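You operate a simulated robot arm through the tools that you are given. There is no shell and no other tool. Be economical: measure what you need, move in short steps, check, and stop when the job is done.

The job below is to be done with a simulated robot arm. You get a single attempt, and the scene is never put back.

TASK
Swap the collar on the upright shaft for the green roller.
Fine: lock the shaft again; the collar goes in the blue can, lid on.

Only the result counts: the job must be done as asked and must still hold three seconds after the hand-in. Knocking over, shifting, dropping, spilling or breaking anything else fails it. A push-on lid holds only when it is set on centred and level and pressed home; a screw cap is set on level and turned clockwise until tight.

THE ROBOT
A 6-joint arm with a two-finger parallel gripper, fixed in place. Base frame: the origin is at the foot of the arm, x ahead of it, y to its left, z up; the work surface is at about z = 0. Units: cm, degrees, N and s.
With the tool pointing down near the work surface it reaches from about 16 to 42 cm from the base axis. Its first joint turns from -66.0 to 66.0 degrees. Payload 1.57 kg.
The TCP is the grasp point between the finger pads, 3 cm short of the fingertips. In the tool frame z runs along the fingers and y along their closing line. Largest opening 8 cm; finger width 1.7, thickness 1.2; the body of the gripper, 4 by 8.2 cm, starts 8 cm behind the TCP.
Orientation is that of the tool frame in the base frame, as a unit quaternion [x, y, z, w]. With the fingers straight down and closing along the base's y, the tool's x points along the base's -x, its y along +y and its z along -z.

THE INTERFACE
- The arm moves only by the tool arm_command. Its arguments are lists of equal length, an entry for each row: "translation": the shift along the base's x, y, z in cm, a list of three; "angular": the turn, a rotation vector about the base's x, y, z in degrees, a list of three; "claw": the gripper command, from -1 (fully open) to 1 (shut), values between in proportion. In form: {"translation": [[x, y, z], ...], "angular": [[wx, wy, wz], ...], "claw": [claw, ...]}. A call has 1 to 20 rows; each row shifts and turns the commanded pose from where the row before left it. Rows are played at 5 a second. More than 5 cm and 8.6 degrees between two rows, or a gripper value outside its range, and nothing of the call is played. A pose out of reach is approached as far as the arm can. The call stops where the force on the tool passes 70 N (or 10 N more than at its start, if that is more) or the arm is blocked; 0.2 s more then pass. The fingers move at their own pace (about 15.3 cm/s each) and stop on an object; they squeeze with about 43 N. The grip force told is the motor's: it shows also when the fingers shut on nothing. Time passes only in rows, and 0.2 s behind the last, so rows that do not move let the fingers close. It gives the time, the measured TCP pose, the force on the tool (base axes), the opening and the grip force at its end, in the units of the frame above (readings bear some noise), and new pictures: "pictures" is both (left out), scene, wrist or none.
- Cameras (640 x 400 px; columns grow to the right, rows downward): "scene" is fixed at [4.28, -32.69, 41.64]; the picture's right is [0.85, -0.53, 0.00], its down [-0.34, -0.54, -0.77] and it looks along [0.41, 0.65, -0.64] (base axes); focal length 219 px, centre (320, 200). "wrist" rides on the gripper at [-3.2, 0, -7.8] in the tool frame; the picture's right is [0.00, -1.00, 0.00], its down [0.97, 0.00, -0.24] and it looks along [0.24, 0.00, 0.97] (tool axes); focal length 218 px, centre (320, 200). There is no depth. A picture from a camera that has moved, and an enlarged one, comes with that camera's place and axes in the base frame and with its lens.
- inspect(camera, box): a new picture of the part [left, top, right, bottom] of that camera's present view, enlarged. It takes no simulated time.
- job_done(): hands the job in; it is judged then, once.

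Work in short steps. Places have to be worked out from the pictures, the camera data and where the tool is seen: move nearer, look again, correct. Check each grasp and each placing, and mend what went wrong. You have 120 turns and 150 pictures in all, those below and enlarged ones among them. Open the gripper and draw the arm clear of the work before you hand the job in, unless the task says otherwise; then end with one line.

The tools are called as a command line: name --argument value ..., lists and objects as JSON in quotes. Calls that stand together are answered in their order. arm_command: Moves the arm, as the interface text tells. Its arguments: {"type":"object","properties":{"translation":{"type":"array"},"angular":{"type":"array"},"claw":{"type":"array"},"pictures":{"type":"string","enum":["both","scene","wrist","none"]}},"required":["translation","angular","claw"]} The other tools are called the same way: inspect (camera, box) takes an enlarged picture of a part of a camera's view; job_done () hands the job in.

At the start:

```text
clock: 0.0
ee_pos: [21.37, -8.44, 26.89]
tool_rot: [0.0, 1.0, 0.0, 0.0]
contact_force: [-0.5, 1.0, -0.5]
grip_width: 7.98
finger_force: 0.1
```

scene: 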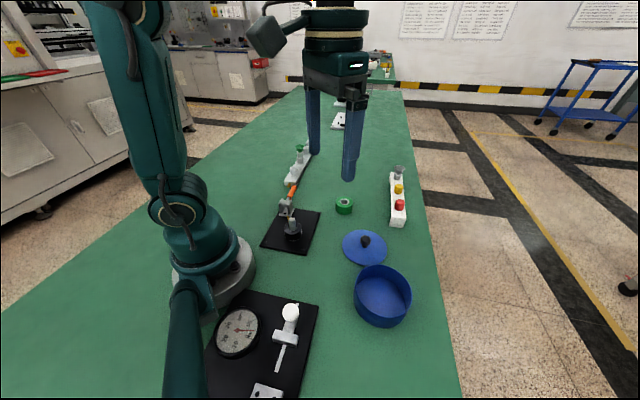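
wrist: 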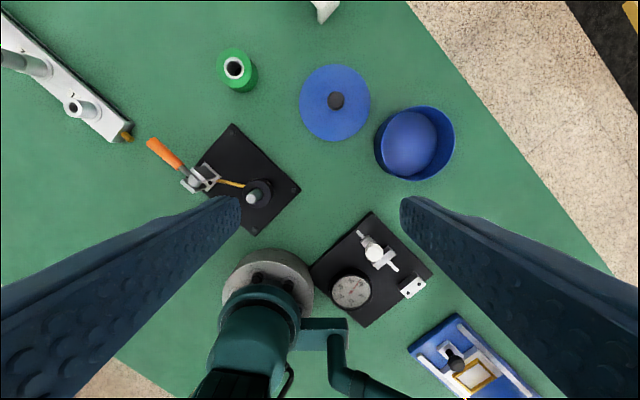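

I start by looking closer at the shaft fixture, the roller, the lid and the can.

inspect --camera "scene" --box '[250, 140, 350, 260]'

inspect --camera "wrist" --box '[130, 40, 310, 240]'

inspect --camera "wrist" --box '[280, 40, 480, 200]'

```text
3.33 times, centred on (300, 200) of scene
camera zoom: at [4.28, -32.69, 41.64], right [0.85, -0.53, 0.0], down [-0.34, -0.54, -0.77], along [0.41, 0.65, -0.64], focal length 731 px, centre (387, 200)
```

zoom: 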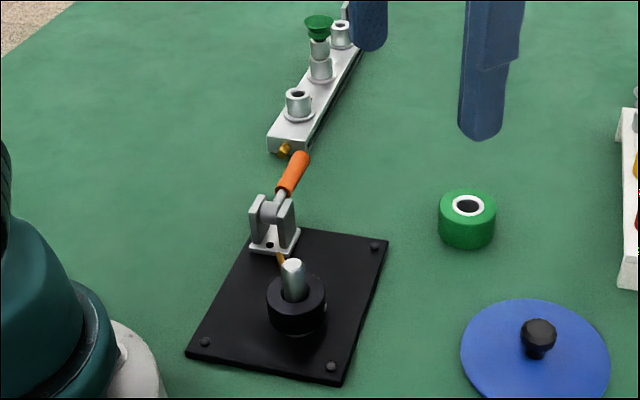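

```text
2.00 times, centred on (220, 140) of wrist
camera zoom: at [24.55, -8.46, 34.89], right [0.0, -1.0, 0.0], down [-0.97, 0.0, 0.24], along [-0.24, 0.0, -0.97], focal length 436 px, centre (520, 320)
```

zoom: 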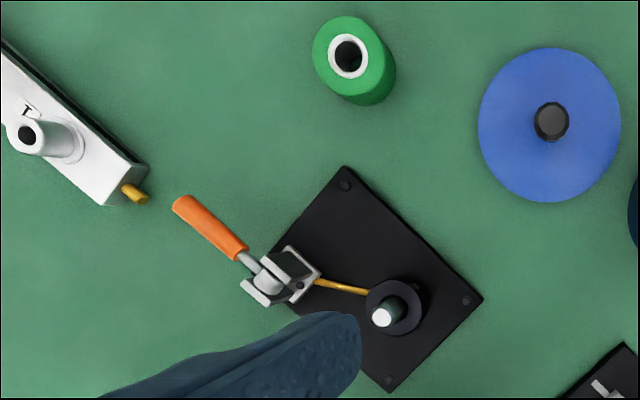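

```text
2.50 times, centred on (380, 120) of wrist
camera zoom: at [24.55, -8.46, 34.89], right [0.0, -1.0, 0.0], down [-0.97, 0.0, 0.24], along [-0.24, 0.0, -0.97], focal length 546 px, centre (170, 400)
```

zoom: 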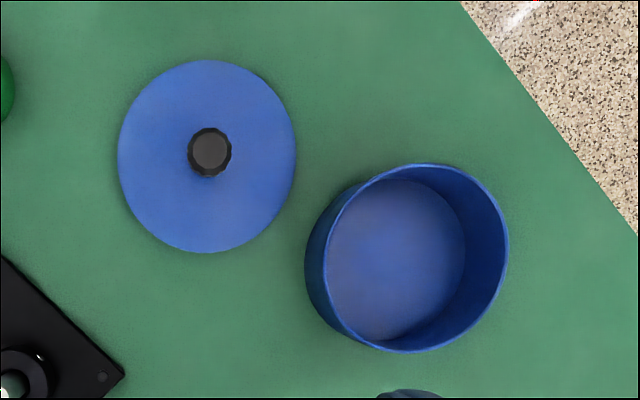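

The shaft seems to be at about (17.8, 0.7) with its top near z 6.5. The toggle clamp is near (20, 10), with its orange handle reaching to about (25.5, 15.5). I move nearer to see the mechanism.

arm_command --translation '[[1, 4, -2], [1, 4, -2], [0, 4, -2], [0, 2, -1]]' --angular '[[0, 0, 0], [0, 0, 0], [0, 0, 0], [0, 0, 0]]' --claw '[-1, -1, -1, -1]'

```text
clock: 1.0
ee_pos: [23.4, 5.75, 20.0]
tool_rot: [0.001, 1.0, 0.0, 0.0]
contact_force: [-0.2, -0.4, -0.2]
grip_width: 7.99
finger_force: 0.1
camera wrist: at [26.65, 5.73, 27.95], right [0.0, -1.0, 0.0], down [-0.97, 0.0, 0.24], along [-0.24, 0.0, -0.97], focal length 218 px, centre (320, 200)
```

scene: 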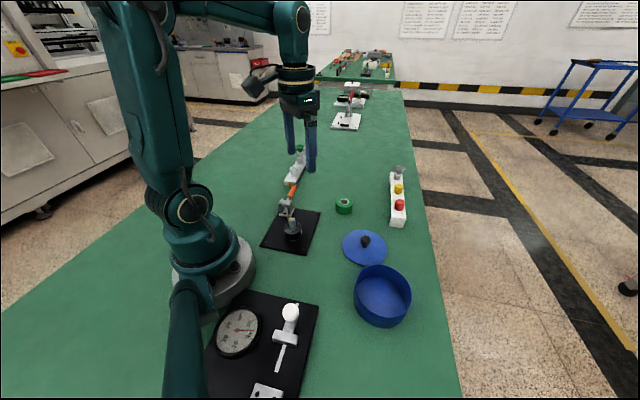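
wrist: 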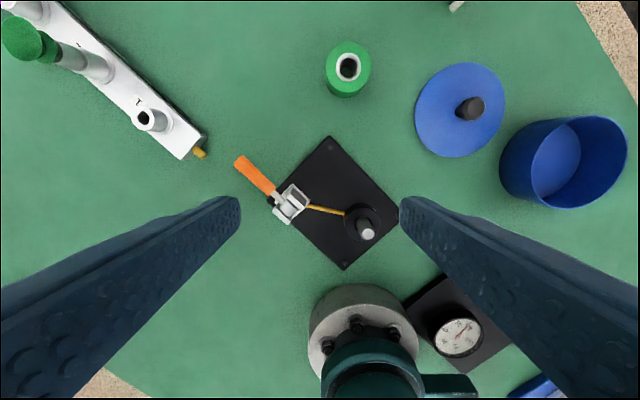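

inspect --camera "wrist" --box '[220, 130, 410, 275]'

inspect --camera "scene" --box '[265, 170, 325, 250]'

```text
2.76 times, centred on (315, 202) of wrist
camera zoom: at [26.65, 5.73, 27.95], right [0.0, -1.0, 0.0], down [-0.97, 0.0, 0.24], along [-0.24, 0.0, -0.97], focal length 602 px, centre (334, 193)
```

zoom: 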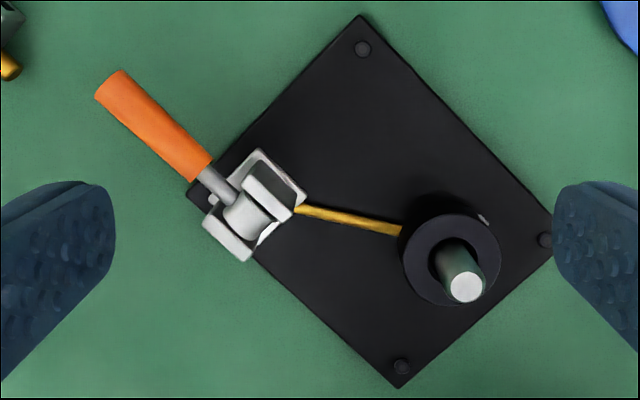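

```text
5.00 times, centred on (295, 210) of scene
camera zoom: at [4.28, -32.69, 41.64], right [0.85, -0.53, 0.0], down [-0.34, -0.54, -0.77], along [0.41, 0.65, -0.64], focal length 1096 px, centre (445, 150)
```

zoom: 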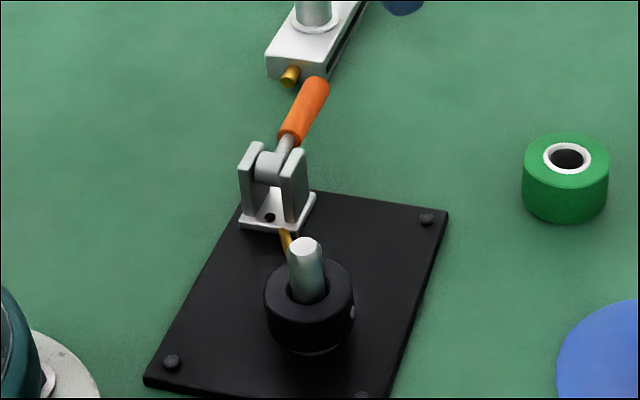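

The lever has its pivot at about (19.7, 9.4, 4) and lies level along 43°, with its tip near (25.1, 14.5, 4). A gold rod runs from it to the shaft and collar. I turn the gripper square to the handle and come above it.

arm_command --translation '[[0, 1.5, -1.5], [0, 1.5, -1.5], [0, 1.5, -1.5], [0.2, 1.5, -1.5], [0.2, 1.2, -1.5], [0.1, 0.5, -1.5]]' --angular '[[0, 0, 7.2], [0, 0, 7.2], [0, 0, 7.2], [0, 0, 7.2], [0, 0, 7.2], [0, 0, 7.2]]' --claw '[-1, -1, -0.5, -0.2, -0.2, -0.2]'

```text
clock: 2.4
ee_pos: [23.96, 13.27, 10.91]
tool_rot: [-0.368, 0.93, 0.0, 0.0]
contact_force: [0.5, -0.4, 0.0]
grip_width: 4.79
finger_force: 0.0
camera wrist: at [26.27, 15.56, 18.9], right [0.69, -0.73, 0.0], down [-0.71, -0.67, 0.24], along [-0.17, -0.16, -0.97], focal length 218 px, centre (320, 200)
```

scene: 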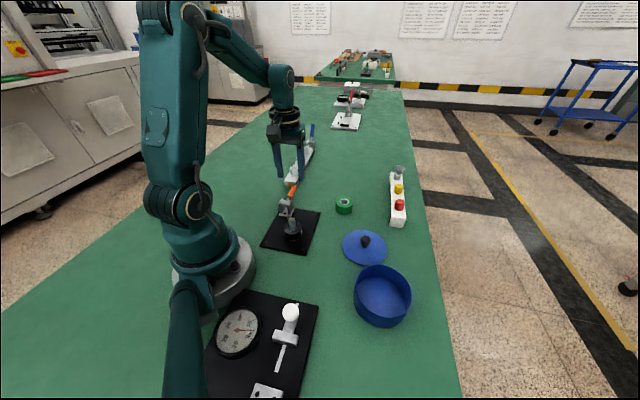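
wrist: 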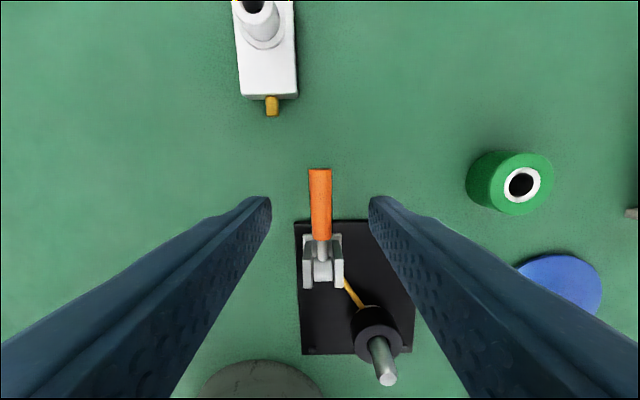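

The handle is centred between the fingers, about 1.7 cm in from its tip. I lower to it and close.

arm_command --translation '[[0, 0, -2.3], [0, 0, -2.3], [0, 0, -2.0], [0, 0, 0], [0, 0, 0], [0, 0, 0]]' --angular '[[0, 0, 0], [0, 0, 0], [0, 0, 0], [0, 0, 0], [0, 0, 0], [0, 0, 0]]' --claw '[-0.2, -0.2, -0.2, 0.3, 1, 1]'

```text
clock: 3.8
ee_pos: [23.93, 13.36, 4.35]
tool_rot: [-0.368, 0.93, -0.001, 0.0]
contact_force: [10.7, -9.8, -12.7]
grip_width: 1.48
finger_force: 30.3
camera wrist: at [26.26, 15.5, 12.31], right [0.69, -0.73, 0.0], down [-0.71, -0.67, 0.24], along [-0.17, -0.17, -0.97], focal length 218 px, centre (320, 200)
```

scene: 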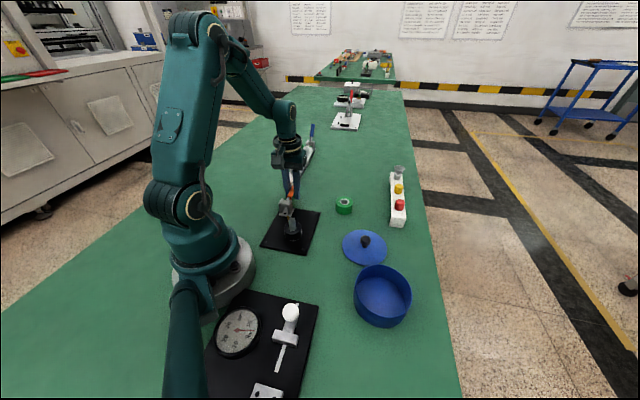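
wrist: 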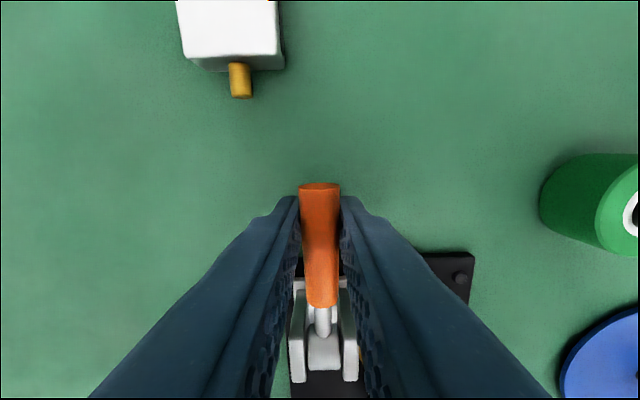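

The handle is gripped. I lift it along its arc, about 30° at first, letting it turn between the pads.

arm_command --translation '[[-0.015, -0.015, 0.51], [-0.05, -0.045, 0.506], [-0.08, -0.076, 0.5], [-0.11, -0.105, 0.485], [-0.143, -0.135, 0.47], [-0.173, -0.163, 0.455]]' --angular '[[0, 0, 0], [0, 0, 0], [0, 0, 0], [0, 0, 0], [0, 0, 0], [0, 0, 0]]' --claw '[1, 1, 1, 1, 1, 1]'

```text
clock: 5.2
ee_pos: [23.38, 12.8, 7.27]
tool_rot: [-0.369, 0.929, 0.0, 0.002]
contact_force: [19.6, -5.1, -10.3]
grip_width: 1.51
finger_force: 30.9
camera wrist: at [25.66, 14.91, 15.24], right [0.69, -0.73, 0.0], down [-0.71, -0.67, 0.24], along [-0.17, -0.16, -0.97], focal length 218 px, centre (320, 200)
```

scene: 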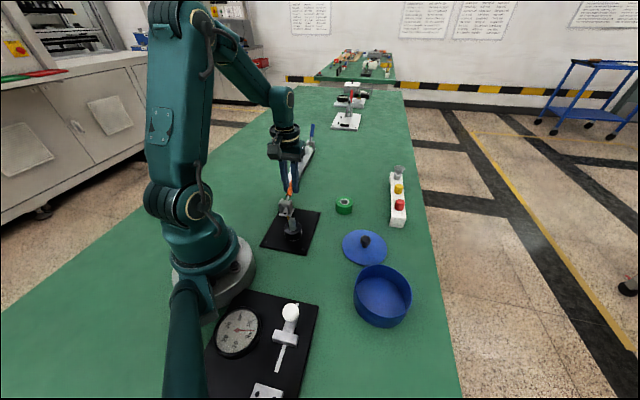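
wrist: 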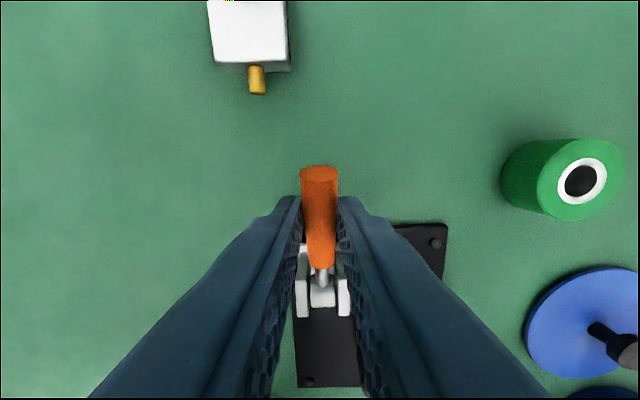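

The lever follows. I carry on along the arc to near upright.

arm_command --translation '[[-0.2, -0.19, 0.43], [-0.225, -0.212, 0.405], [-0.25, -0.237, 0.375], [-0.274, -0.259, 0.346], [-0.293, -0.277, 0.31], [-0.314, -0.297, 0.275], [-0.33, -0.312, 0.235], [-0.342, -0.323, 0.196], [-0.353, -0.333, 0.152], [-0.363, -0.343, 0.112]]' --angular '[[0, 0, 0], [0, 0, 0], [0, 0, 0], [0, 0, 0], [0, 0, 0], [0, 0, 0], [0, 0, 0], [0, 0, 0], [0, 0, 0], [0, 0, 0]]' --claw '[1, 1, 1, 1, 1, 1, 1, 1, 1, 1]'

inspect --camera "scene" --box '[265, 170, 325, 250]'

```text
clock: 7.4
ee_pos: [20.29, 9.92, 10.08]
tool_rot: [-0.367, 0.93, 0.0, -0.001]
contact_force: [-0.2, 0.6, -0.2]
grip_width: 0.01
finger_force: 21.1
camera wrist: at [22.67, 12.08, 18.06], right [0.68, -0.73, 0.0], down [-0.71, -0.66, 0.24], along [-0.18, -0.16, -0.97], focal length 218 px, centre (320, 200)
```

scene: 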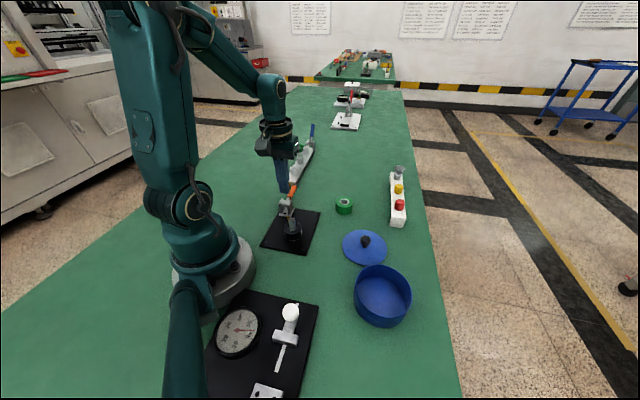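
wrist: 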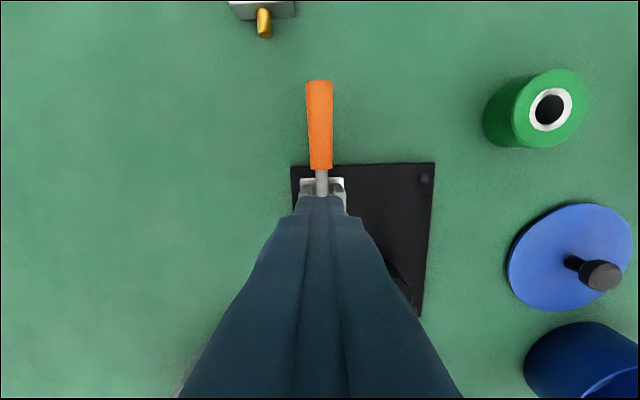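

```text
5.00 times, centred on (295, 210) of scene
camera zoom: at [4.28, -32.69, 41.64], right [0.85, -0.53, 0.0], down [-0.34, -0.54, -0.77], along [0.41, 0.65, -0.64], focal length 1096 px, centre (445, 150)
```

zoom: 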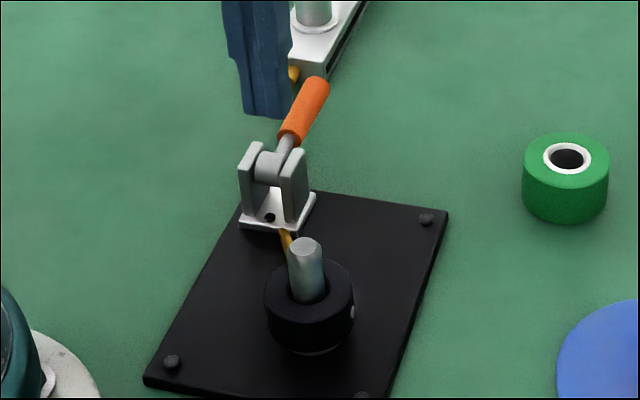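

The handle slipped out of the grip and sprang back to its first place. I go back over it, this time with the tool tilted inward so it can turn with the lever.

arm_command --translation '[[0, 0, 1.5], [1.3, 1.2, 0.5], [1.3, 1.2, 0], [1.1, 1.1, 0], [0.6, 0.5, -1.2], [0.3, 0.3, -1.6]]' --angular '[[0, 0, 0], [0, 0, 0], [-5.15, 5.45, 0], [-5.15, 5.45, 0], [-5.15, 5.45, 0], [-5.15, 5.45, 0]]' --claw '[0, -0.2, -0.2, -0.2, -0.2, -0.2]' --pictures "both"

```text
clock: 8.8
ee_pos: [24.87, 14.22, 9.33]
tool_rot: [-0.355, 0.898, -0.097, -0.242]
contact_force: [0.1, 0.1, 0.5]
grip_width: 4.82
finger_force: 0.1
camera wrist: at [29.8, 18.84, 14.65], right [0.68, -0.73, 0.0], down [-0.53, -0.49, 0.7], along [-0.51, -0.48, -0.72], focal length 218 px, centre (320, 200)
```

scene: 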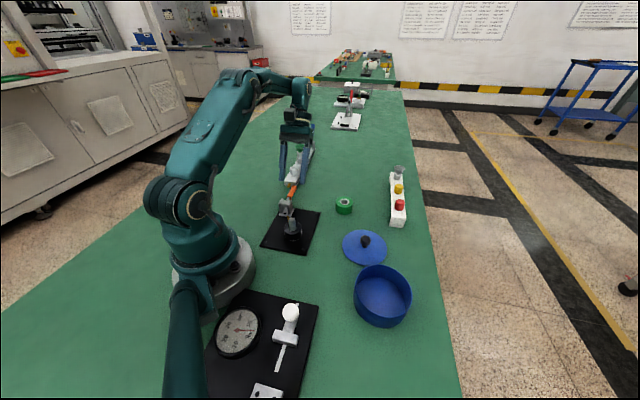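
wrist: 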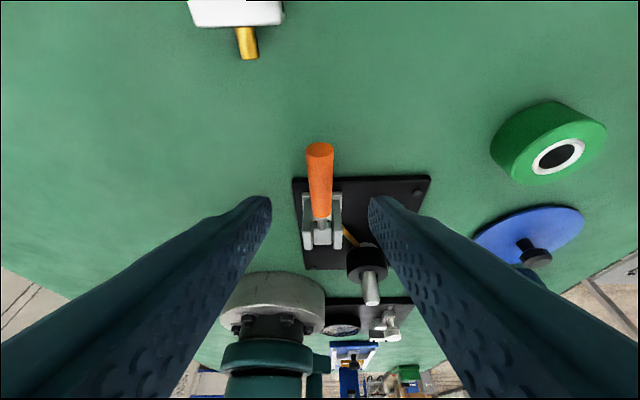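

The view agrees with my pivot and tip estimates. I slide down around the handle and grip.

arm_command --translation '[[-0.4, -0.32, -2.0], [-0.35, -0.3, -2.0], [-0.25, -0.22, -1.0], [0, 0, 0], [0, 0, 0], [0, 0, 0]]' --angular '[[0, 0, 0], [0, 0, 0], [0, 0, 0], [0, 0, 0], [0, 0, 0], [0, 0, 0]]' --claw '[-0.2, -0.2, -0.2, 0.3, 1, 1]' --pictures "wrist"

```text
clock: 10.2
ee_pos: [23.81, 13.29, 4.27]
tool_rot: [-0.357, 0.898, -0.097, -0.24]
contact_force: [2.5, -8.0, -7.4]
grip_width: 1.51
finger_force: 30.9
camera wrist: at [28.8, 17.89, 9.52], right [0.69, -0.73, 0.0], down [-0.53, -0.49, 0.69], along [-0.5, -0.48, -0.72], focal length 218 px, centre (320, 200)
```

wrist: 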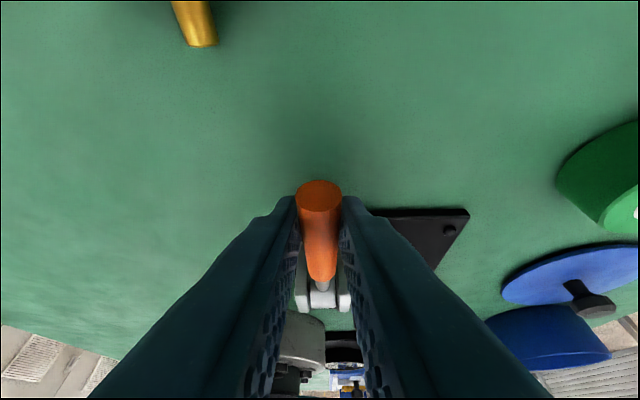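

Gripped. I lift 30° with the tool turning along.

arm_command --translation '[[-0.033, -0.031, 0.493], [-0.064, -0.06, 0.487], [-0.095, -0.089, 0.478], [-0.124, -0.117, 0.465], [-0.153, -0.145, 0.448], [-0.181, -0.171, 0.428]]' --angular '[[3.43, -3.64, 0], [3.43, -3.64, 0], [3.43, -3.64, 0], [3.43, -3.64, 0], [3.43, -3.64, 0], [3.43, -3.64, 0]]' --claw '[1, 1, 1, 1, 1, 1]' --pictures "both"

```text
clock: 11.6
ee_pos: [23.17, 12.64, 7.3]
tool_rot: [-0.368, 0.93, 0.0, -0.002]
contact_force: [-6.0, -14.3, 0.4]
grip_width: 1.5
finger_force: 30.9
camera wrist: at [25.66, 14.87, 15.07], right [0.68, -0.73, 0.0], down [-0.71, -0.66, 0.24], along [-0.18, -0.17, -0.97], focal length 218 px, centre (320, 200)
```

scene: 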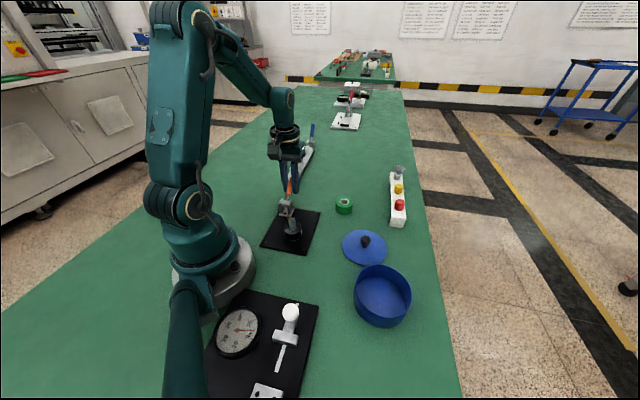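
wrist: 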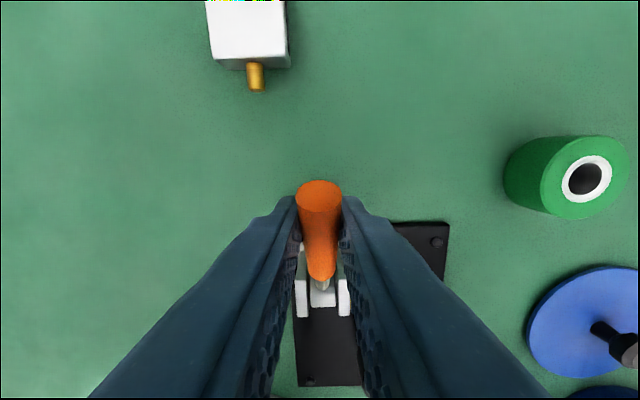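

It holds well, the handle face tracking the tool. Next 30°.

arm_command --translation '[[-0.223, -0.211, 0.4], [-0.247, -0.234, 0.372], [-0.27, -0.255, 0.34], [-0.291, -0.275, 0.307], [-0.309, -0.292, 0.271], [-0.325, -0.307, 0.233]]' --angular '[[3.43, -3.64, 0], [3.43, -3.64, 0], [3.43, -3.64, 0], [3.43, -3.64, 0], [3.43, -3.64, 0], [3.43, -3.64, 0]]' --claw '[1, 1, 1, 1, 1, 1]' --pictures "both"

inspect --camera "scene" --box '[265, 170, 325, 250]'

```text
clock: 13.0
ee_pos: [21.63, 11.18, 9.19]
tool_rot: [-0.356, 0.897, 0.095, 0.244]
contact_force: [14.4, 2.7, -3.6]
grip_width: 1.5
finger_force: 30.8
camera wrist: at [20.91, 10.39, 17.66], right [0.68, -0.73, 0.0], down [-0.7, -0.66, -0.28], along [0.21, 0.19, -0.96], focal length 218 px, centre (320, 200)
```

scene: 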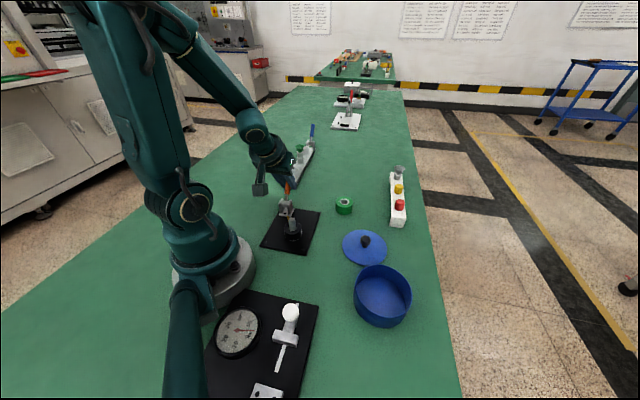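
wrist: 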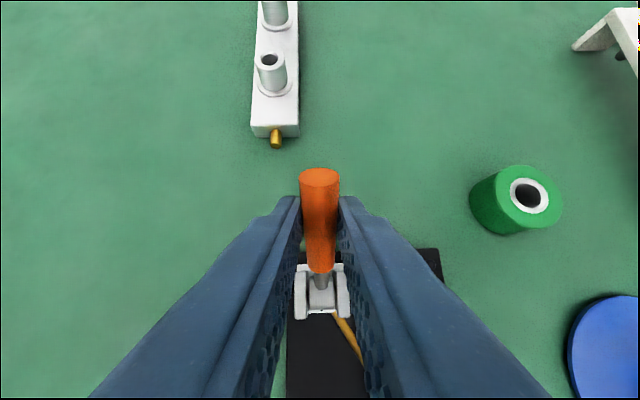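

```text
5.00 times, centred on (295, 210) of scene
camera zoom: at [4.28, -32.69, 41.64], right [0.85, -0.53, 0.0], down [-0.34, -0.54, -0.77], along [0.41, 0.65, -0.64], focal length 1096 px, centre (445, 150)
```

zoom: 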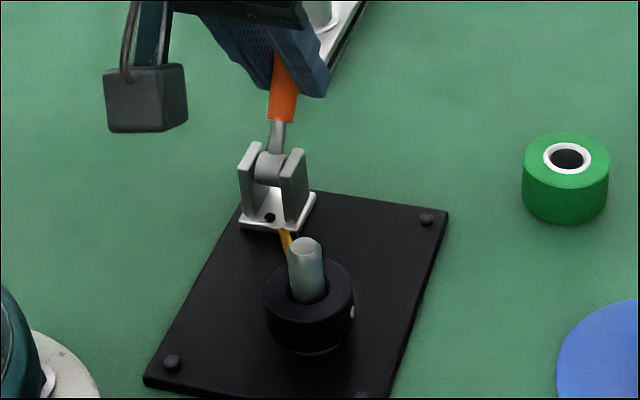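

The lever is at about 63° and still gripped. Another 30°.

arm_command --translation '[[-0.336, -0.317, 0.21], [-0.348, -0.329, 0.17], [-0.358, -0.338, 0.127], [-0.364, -0.344, 0.084], [-0.368, -0.348, 0.04], [-0.369, -0.349, -0.004]]' --angular '[[3.43, -3.64, 0], [3.43, -3.64, 0], [2.75, -2.91, 0], [2.75, -2.91, 0], [2.75, -2.91, 0], [2.75, -2.91, 0]]' --claw '[1, 1, 1, 1, 1, 1]' --pictures "wrist"

inspect --camera "scene" --box '[265, 170, 325, 250]'

```text
clock: 13.9
ee_pos: [21.61, 10.91, 10.42]
tool_rot: [-0.354, 0.854, 0.161, 0.346]
contact_force: [-15.8, 22.0, 0.4]
grip_width: 1.42
finger_force: 30.9
out of reach, approached as far as the arm can: row 2, 3, 4
stopped in row 4: the force on the tool passed its limit (the readings are from after the stop); the commanded pose is now the measured one
camera wrist: at [19.52, 8.39, 18.27], right [0.72, -0.7, -0.03], down [-0.61, -0.6, -0.51], along [0.34, 0.39, -0.86], focal length 218 px, centre (320, 200)
```

wrist: 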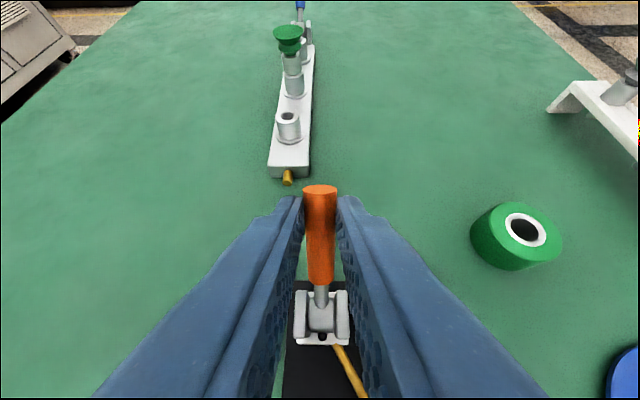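

```text
5.00 times, centred on (295, 210) of scene
camera zoom: at [4.28, -32.69, 41.64], right [0.85, -0.53, 0.0], down [-0.34, -0.54, -0.77], along [0.41, 0.65, -0.64], focal length 1096 px, centre (445, 150)
```

zoom: 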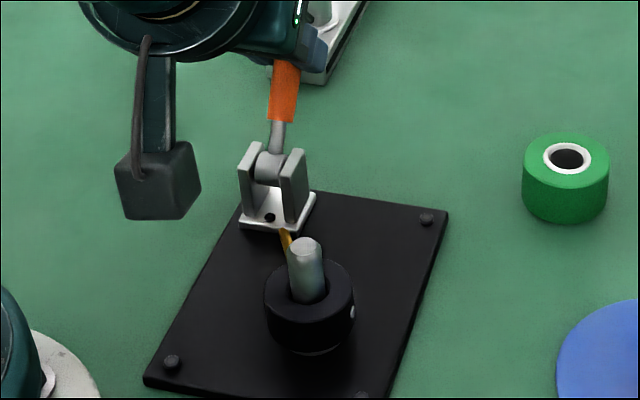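

The tilt put the pose out of reach, but the handle is still gripped at about 69°. I undo some tilt while carrying on slowly along the arc.

arm_command --translation '[[0, 0, 0], [-0.1, -0.1, 0.05], [-0.2, -0.19, 0.1], [-0.3, -0.29, 0.1], [-0.42, -0.4, 0.14], [-0.43, -0.41, 0.089], [-0.43, -0.41, 0.037], [-0.43, -0.41, -0.016]]' --angular '[[-3.43, 3.64, 0], [-3.43, 3.64, 0], [-3.43, 3.64, 0], [-3.43, 3.64, 0], [-3.43, 3.64, 0], [-2, 2.1, 0], [0, 0, 0], [0, 0, 0]]' --claw '[1, 1, 1, 1, 1, 1, 1, 1]' --pictures "wrist"

inspect --camera "scene" --box '[265, 170, 325, 250]'

```text
clock: 15.7
ee_pos: [19.47, 8.48, 10.98]
tool_rot: [-0.37, 0.917, 0.071, 0.129]
contact_force: [0.6, -0.5, -0.2]
grip_width: 0.0
finger_force: 21.3
camera wrist: at [20.29, 8.77, 19.4], right [0.7, -0.72, -0.04], down [-0.72, -0.7, -0.05], along [0.01, 0.06, -1.0], focal length 218 px, centre (320, 200)
```

wrist: 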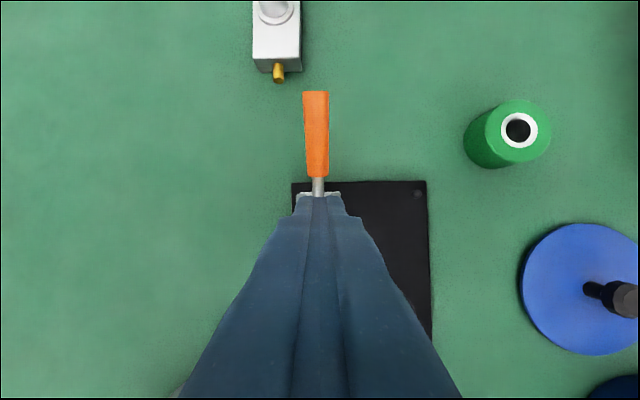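

```text
5.00 times, centred on (295, 210) of scene
camera zoom: at [4.28, -32.69, 41.64], right [0.85, -0.53, 0.0], down [-0.34, -0.54, -0.77], along [0.41, 0.65, -0.64], focal length 1096 px, centre (445, 150)
```

zoom: 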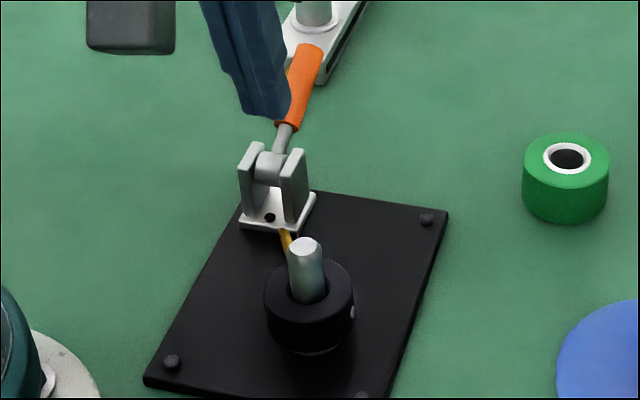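

It slipped again, but the handle now seems to sit part way up. I rise and wait a moment to see whether it stays.

arm_command --translation '[[0, 0, 2], [0, 0, 2], [0, 0, 0]]' --angular '[[-3.43, 3.64, 0], [-3, 3.2, 0], [0, 0, 0]]' --claw '[1, 1, 1]' --pictures "wrist"

inspect --camera "scene" --box '[265, 170, 325, 250]'

```text
clock: 16.5
ee_pos: [19.63, 8.41, 14.96]
tool_rot: [-0.37, 0.926, 0.042, 0.053]
contact_force: [0.7, -0.4, -0.4]
grip_width: 0.0
finger_force: 21.1
camera wrist: at [21.27, 9.66, 23.21], right [0.69, -0.72, -0.04], down [-0.71, -0.69, 0.11], along [-0.11, -0.05, -0.99], focal length 218 px, centre (320, 200)
```

wrist: 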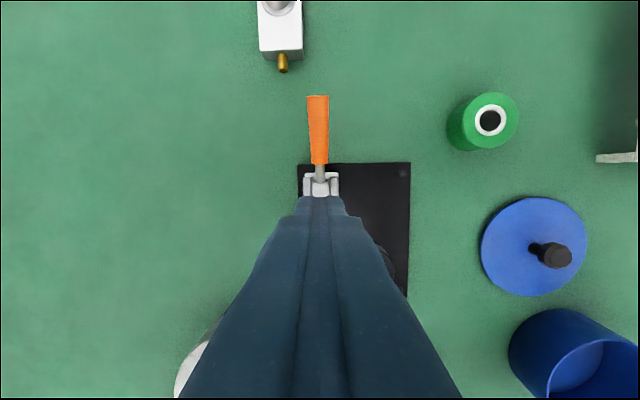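

```text
5.00 times, centred on (295, 210) of scene
camera zoom: at [4.28, -32.69, 41.64], right [0.85, -0.53, 0.0], down [-0.34, -0.54, -0.77], along [0.41, 0.65, -0.64], focal length 1096 px, centre (445, 150)
```

zoom: 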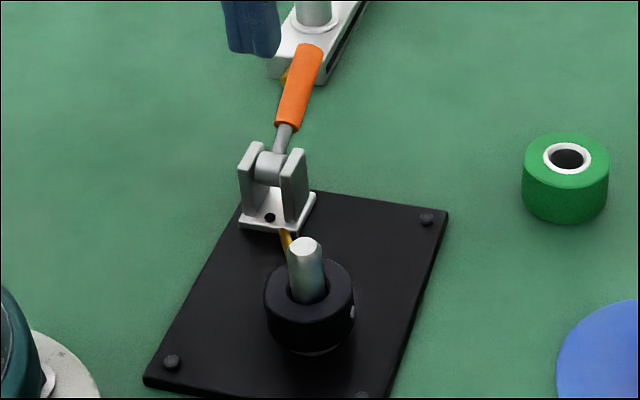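

The handle stays put at roughly 23°, so friction holds it and the lifting only needs regrips. I line up again, tilted −15°, above the handle.

arm_command --translation '[[1.2, 1.3, 0], [1.2, 1.3, 0], [1.1, 1.2, -1], [1.0, 1.2, -1], [0, 0, -1]]' --angular '[[-4.25, 3.7, -0.1], [-4.25, 3.7, -0.1], [-4.25, 3.7, -0.1], [-4.25, 3.7, -0.1], [0, 0, 0]]' --claw '[0, -0.2, -0.2, -0.2, -0.2]' --pictures "wrist"

```text
clock: 17.7
ee_pos: [23.86, 13.47, 11.85]
tool_rot: [-0.364, 0.922, -0.048, -0.123]
contact_force: [0.0, 0.2, -0.2]
grip_width: 4.81
finger_force: 0.0
camera wrist: at [27.74, 16.95, 18.7], right [0.68, -0.73, 0.0], down [-0.64, -0.6, 0.48], along [-0.35, -0.33, -0.87], focal length 218 px, centre (320, 200)
```

wrist: 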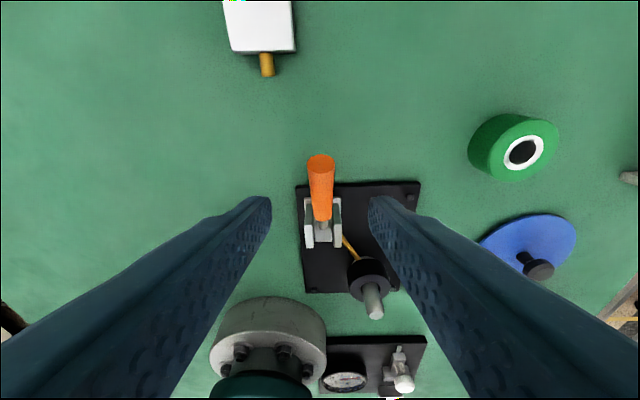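

Centred on the handle, whose tip is at about z 7. I lower, grip, and lift with matching rotation to about 65°.

arm_command --translation '[[-0.12, -0.15, -2.0], [-0.12, -0.16, -2.0], [-0.12, -0.16, -1.5], [0, 0, 0], [0, 0, 0], [0, 0, 0], [-0.158, -0.15, 0.457], [-0.187, -0.177, 0.436], [-0.214, -0.202, 0.412], [-0.239, -0.226, 0.385], [-0.262, -0.248, 0.355], [-0.284, -0.268, 0.322], [-0.303, -0.286, 0.287], [-0.32, -0.302, 0.249]]' --angular '[[0, 0, 0], [0, 0, 0], [0, 0, 0], [0, 0, 0], [0, 0, 0], [0, 0, 0], [3.43, -3.64, 0], [3.43, -3.64, 0], [3.43, -3.64, 0], [3.43, -3.64, 0], [3.43, -3.64, 0], [3.43, -3.64, 0], [3.43, -3.64, 0], [3.43, -3.64, 0]]' --claw '[-0.2, -0.2, -0.2, 0.3, 1, 1, 1, 1, 1, 1, 1, 1, 1, 1]' --pictures "wrist"

inspect --camera "scene" --box '[265, 170, 325, 250]'

```text
clock: 20.7
ee_pos: [21.68, 11.06, 9.39]
tool_rot: [-0.359, 0.907, 0.081, 0.202]
contact_force: [5.2, 12.6, -4.0]
grip_width: 1.5
finger_force: 30.6
camera wrist: at [21.42, 10.79, 17.86], right [0.68, -0.73, 0.0], down [-0.71, -0.67, -0.2], along [0.14, 0.14, -0.98], focal length 218 px, centre (320, 200)
```

wrist: 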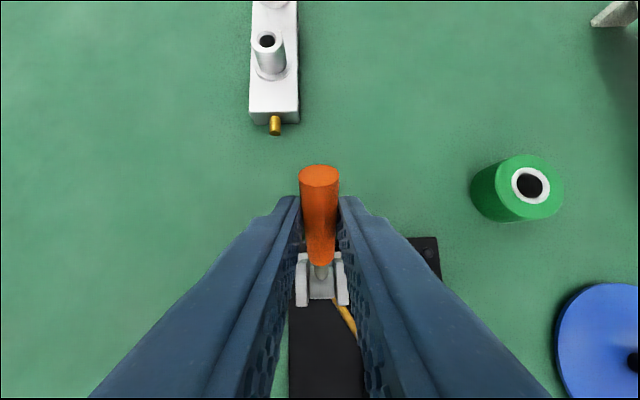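

```text
5.00 times, centred on (295, 210) of scene
camera zoom: at [4.28, -32.69, 41.64], right [0.85, -0.53, 0.0], down [-0.34, -0.54, -0.77], along [0.41, 0.65, -0.64], focal length 1096 px, centre (445, 150)
```

zoom: 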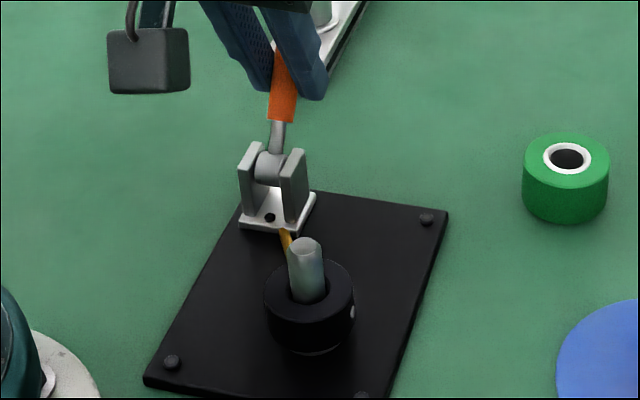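

The handle is up near 62° again. I open, turn the tool back around the handle to −5° of tilt without leaving it, and see whether the handle stays.

arm_command --translation '[[0, 0, 0], [0, 0, 0], [0, 0, 0], [0, 0, 0], [0, 0, 0], [0, 0, 0]]' --angular '[[0, 0, 0], [0, 0, 0], [-5.15, 5.45, 0], [-5.15, 5.45, 0], [-5.15, 5.45, 0], [-5.15, 5.45, 0]]' --claw '[-0.4, -0.4, -0.4, -0.4, -0.4, -0.4]' --pictures "wrist"

inspect --camera "scene" --box '[265, 170, 325, 250]'

```text
clock: 22.1
ee_pos: [21.66, 10.91, 9.4]
tool_rot: [-0.367, 0.929, -0.016, -0.041]
contact_force: [-0.1, 0.1, 0.0]
grip_width: 5.57
finger_force: 0.0
camera wrist: at [24.54, 13.68, 16.91], right [0.68, -0.73, 0.0], down [-0.69, -0.65, 0.33], along [-0.24, -0.22, -0.95], focal length 218 px, centre (320, 200)
```

wrist: 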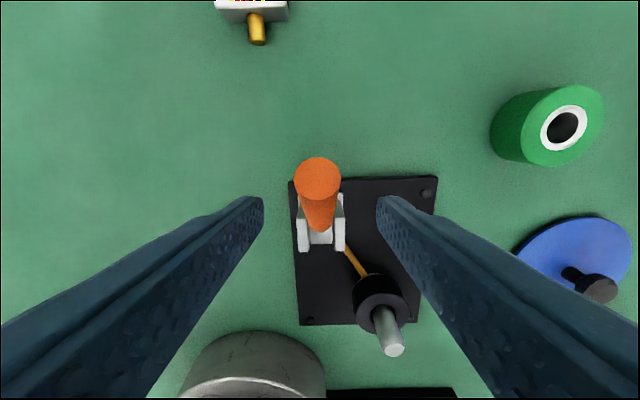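

```text
5.00 times, centred on (295, 210) of scene
camera zoom: at [4.28, -32.69, 41.64], right [0.85, -0.53, 0.0], down [-0.34, -0.54, -0.77], along [0.41, 0.65, -0.64], focal length 1096 px, centre (445, 150)
```

zoom: 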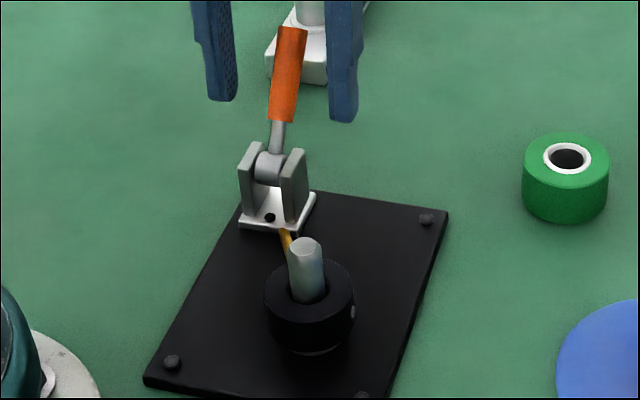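

The handle rests at about 47°. I regrip nearer its tip and go on through another 35°.

arm_command --translation '[[0.55, 0.7, -0.4], [0.56, 0.69, -0.4], [0, 0, 0], [0, 0, 0], [0, 0, 0], [-0.304, -0.287, 0.357], [-0.325, -0.307, 0.319], [-0.344, -0.325, 0.279], [-0.36, -0.341, 0.237], [-0.374, -0.354, 0.192], [-0.385, -0.364, 0.147], [-0.392, -0.371, 0.1], [0, 0, 0]]' --angular '[[0, 0, 0], [0, 0, 0], [0, 0, 0], [0, 0, 0], [0, 0, 0], [3.43, -3.64, 0], [3.43, -3.64, 0], [3.43, -3.64, 0], [3.43, -3.64, 0], [3.43, -3.64, 0], [3.43, -3.64, 0], [3.43, -3.64, 0], [0, 0, 0]]' --claw '[-0.4, -0.4, 0.3, 1, 1, 1, 1, 1, 1, 1, 1, 1, 1]' --pictures "wrist"

inspect --camera "scene" --box '[265, 170, 325, 250]'

```text
clock: 24.9
ee_pos: [20.47, 10.13, 10.3]
tool_rot: [-0.354, 0.897, 0.093, 0.246]
contact_force: [27.3, -25.3, 0.1]
grip_width: 1.41
finger_force: 30.6
camera wrist: at [19.68, 9.31, 18.74], right [0.68, -0.73, 0.01], down [-0.7, -0.66, -0.29], along [0.21, 0.19, -0.96], focal length 218 px, centre (320, 200)
```

wrist: 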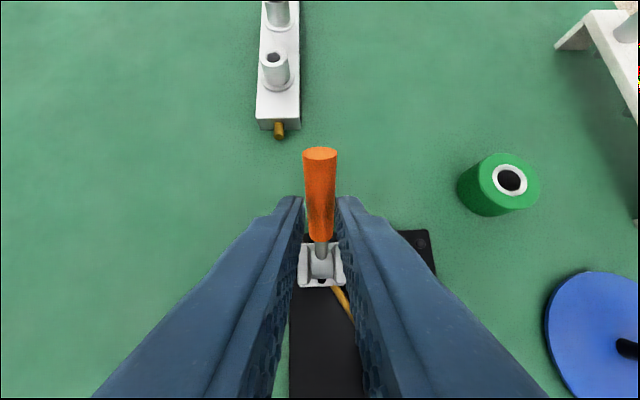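

```text
5.00 times, centred on (295, 210) of scene
camera zoom: at [4.28, -32.69, 41.64], right [0.85, -0.53, 0.0], down [-0.34, -0.54, -0.77], along [0.41, 0.65, -0.64], focal length 1096 px, centre (445, 150)
```

zoom: 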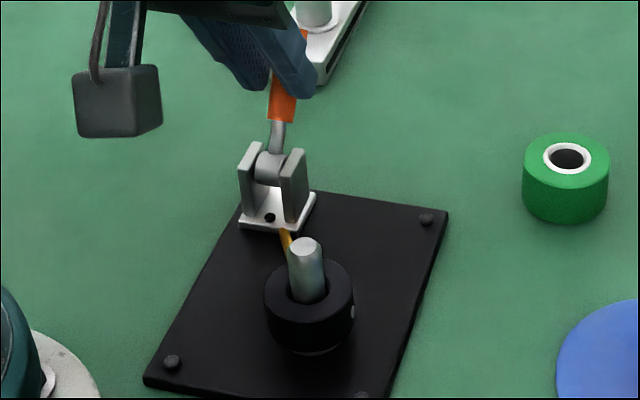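

The handle seems to stop at the same place each time, perhaps its end stop. I release, back off and inspect the lever and the rod.

arm_command --translation '[[0, 0, 0], [0, 0, 0], [-0.5, -0.4, 2], [0, 0, 2], [0, 0, 2], [0, 0, 2], [0.8, 0, 0], [0.8, 0, 0]]' --angular '[[0, 0, 0], [0, 0, 0], [0, 0, 0], [-5.15, 5.45, 0], [-5.15, 5.45, 0], [-5.15, 5.45, 0], [-5.15, 5.45, 0], [0, 0, 0]]' --claw '[-0.4, -0.4, -0.4, -0.4, -1, -1, -1, -1]' --pictures "none"

inspect --camera "scene" --box '[265, 170, 325, 250]'

inspect --camera "wrist" --box '[230, 120, 430, 320]'

```text
clock: 26.7
ee_pos: [21.3, 9.82, 18.16]
tool_rot: [-0.368, 0.93, 0.0, 0.001]
contact_force: [0.1, 0.1, 0.4]
grip_width: 8.0
finger_force: 0.1
```

```text
5.00 times, centred on (295, 210) of scene
camera zoom: at [4.28, -32.69, 41.64], right [0.85, -0.53, 0.0], down [-0.34, -0.54, -0.77], along [0.41, 0.65, -0.64], focal length 1096 px, centre (445, 150)
```

zoom: 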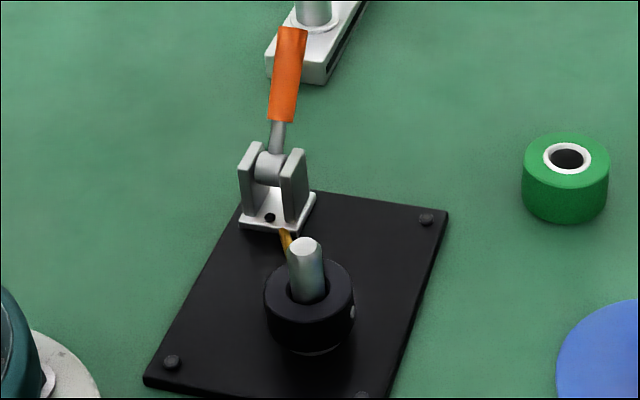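

```text
2.00 times, centred on (330, 220) of wrist
camera zoom: at [23.77, 11.98, 26.05], right [0.68, -0.73, 0.0], down [-0.71, -0.66, 0.24], along [-0.18, -0.16, -0.97], focal length 436 px, centre (300, 160)
```

zoom: 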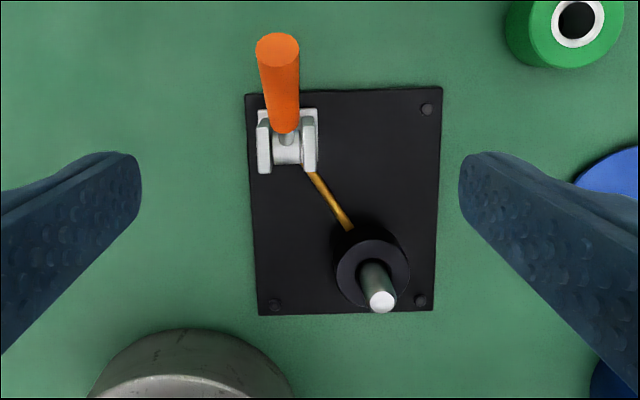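

Tip and rod look the same as on the last release, so the lever seems to be at its open stop (about 47°). I move above the collar at about (17.7, 0.75) to look and line up.

arm_command --translation '[[-0.9, -2.2, -1], [-0.9, -2.3, -1], [-0.9, -2.3, -1], [-0.9, -2.27, -1], [0, 0, -2]]' --angular '[[0, 0, 0], [0, 0, 0], [0, 0, 0], [0, 0, 0], [0, 0, 0]]' --claw '[-1, -1, -1, -1, -1]' --pictures "wrist"

inspect --camera "wrist" --box '[240, 80, 400, 280]'

```text
clock: 27.9
ee_pos: [17.81, 0.71, 12.16]
tool_rot: [-0.368, 0.93, -0.001, 0.0]
contact_force: [-0.4, 0.4, 0.4]
grip_width: 7.98
finger_force: 0.0
camera wrist: at [20.15, 2.9, 20.05], right [0.68, -0.73, 0.0], down [-0.71, -0.66, 0.24], along [-0.17, -0.16, -0.97], focal length 218 px, centre (320, 200)
```

wrist: 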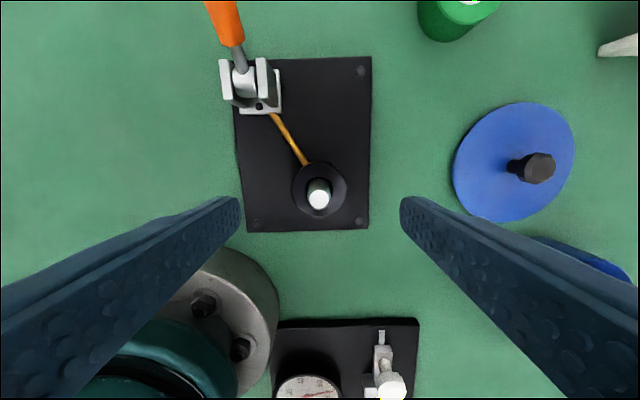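

```text
2.00 times, centred on (320, 180) of wrist
camera zoom: at [20.15, 2.9, 20.05], right [0.68, -0.73, 0.0], down [-0.71, -0.66, 0.24], along [-0.17, -0.16, -0.97], focal length 436 px, centre (320, 240)
```

zoom: 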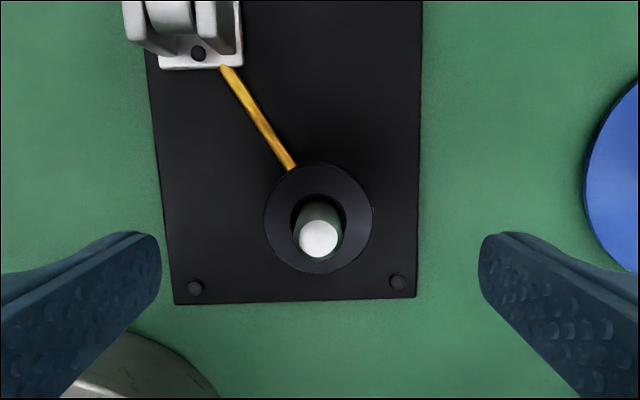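

The shaft lies at (17.78, 0.66), right under the TCP. I lower around the collar and close on it.

arm_command --translation '[[0, 0, -2.5], [0, 0, -2.5], [0, -0.03, -2.2], [0, 0, -0.9], [0, 0, 0], [0, 0, 0], [0, 0, 0]]' --angular '[[0, 0, 0], [0, 0, 0], [0, 0, 0], [0, 0, 0], [0, 0, 0], [0, 0, 0], [0, 0, 0]]' --claw '[-0.7, -0.6, -0.6, -0.6, 0, 1, 1]' --pictures "wrist"

inspect --camera "scene" --box '[265, 170, 325, 250]'

```text
clock: 29.5
ee_pos: [17.85, 0.69, 4.06]
tool_rot: [-0.367, 0.93, -0.001, -0.001]
contact_force: [-4.4, 9.9, -5.9]
grip_width: 4.09
finger_force: 42.8
camera wrist: at [20.21, 2.85, 11.96], right [0.68, -0.73, 0.0], down [-0.71, -0.66, 0.24], along [-0.18, -0.16, -0.97], focal length 218 px, centre (320, 200)
```

wrist: 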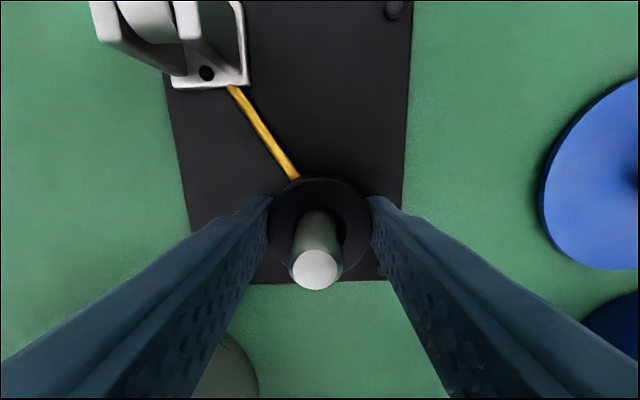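

```text
5.00 times, centred on (295, 210) of scene
camera zoom: at [4.28, -32.69, 41.64], right [0.85, -0.53, 0.0], down [-0.34, -0.54, -0.77], along [0.41, 0.65, -0.64], focal length 1096 px, centre (445, 150)
```

zoom: 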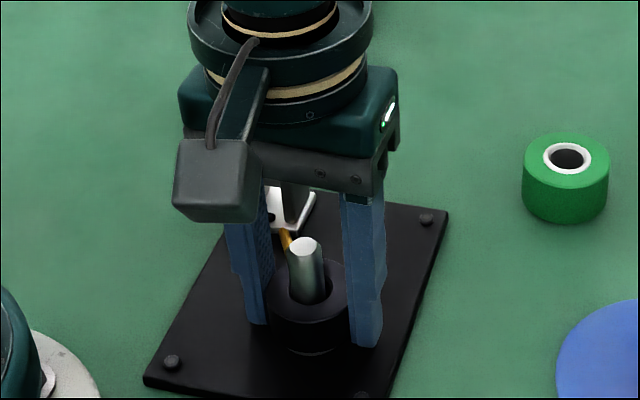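

The collar is gripped at 4.09 cm. I try a small lift and watch the force.

arm_command --translation '[[0, 0, 0.25], [0, 0, 0.25], [0, 0, 0.25], [0, 0, 0.25]]' --angular '[[0, 0, 0], [0, 0, 0], [0, 0, 0], [0, 0, 0]]' --claw '[1, 1, 1, 1]' --pictures "wrist"

inspect --camera "scene" --box '[265, 170, 325, 250]'

```text
clock: 30.5
ee_pos: [17.68, 0.63, 5.14]
tool_rot: [-0.366, 0.931, 0.001, -0.001]
contact_force: [-11.5, 29.1, -17.0]
grip_width: 4.1
finger_force: 43.2
camera wrist: at [20.17, 2.79, 12.97], right [0.68, -0.73, 0.0], down [-0.71, -0.66, 0.24], along [-0.18, -0.16, -0.97], focal length 218 px, centre (320, 200)
```

wrist: 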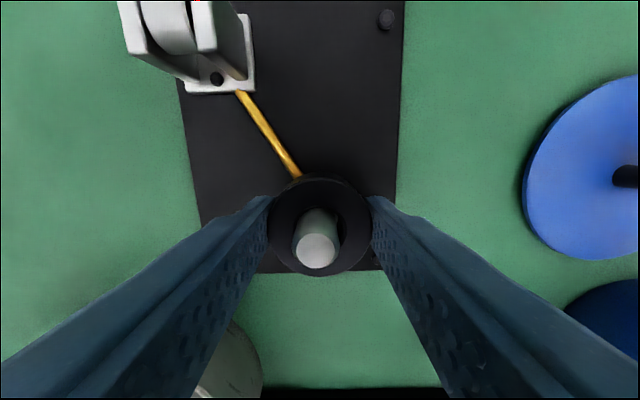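

```text
5.00 times, centred on (295, 210) of scene
camera zoom: at [4.28, -32.69, 41.64], right [0.85, -0.53, 0.0], down [-0.34, -0.54, -0.77], along [0.41, 0.65, -0.64], focal length 1096 px, centre (445, 150)
```

zoom: 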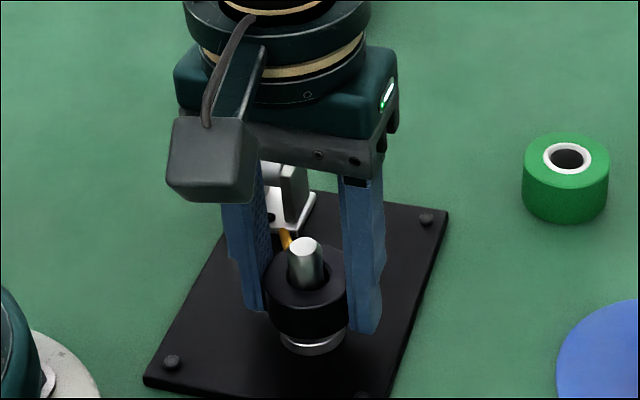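

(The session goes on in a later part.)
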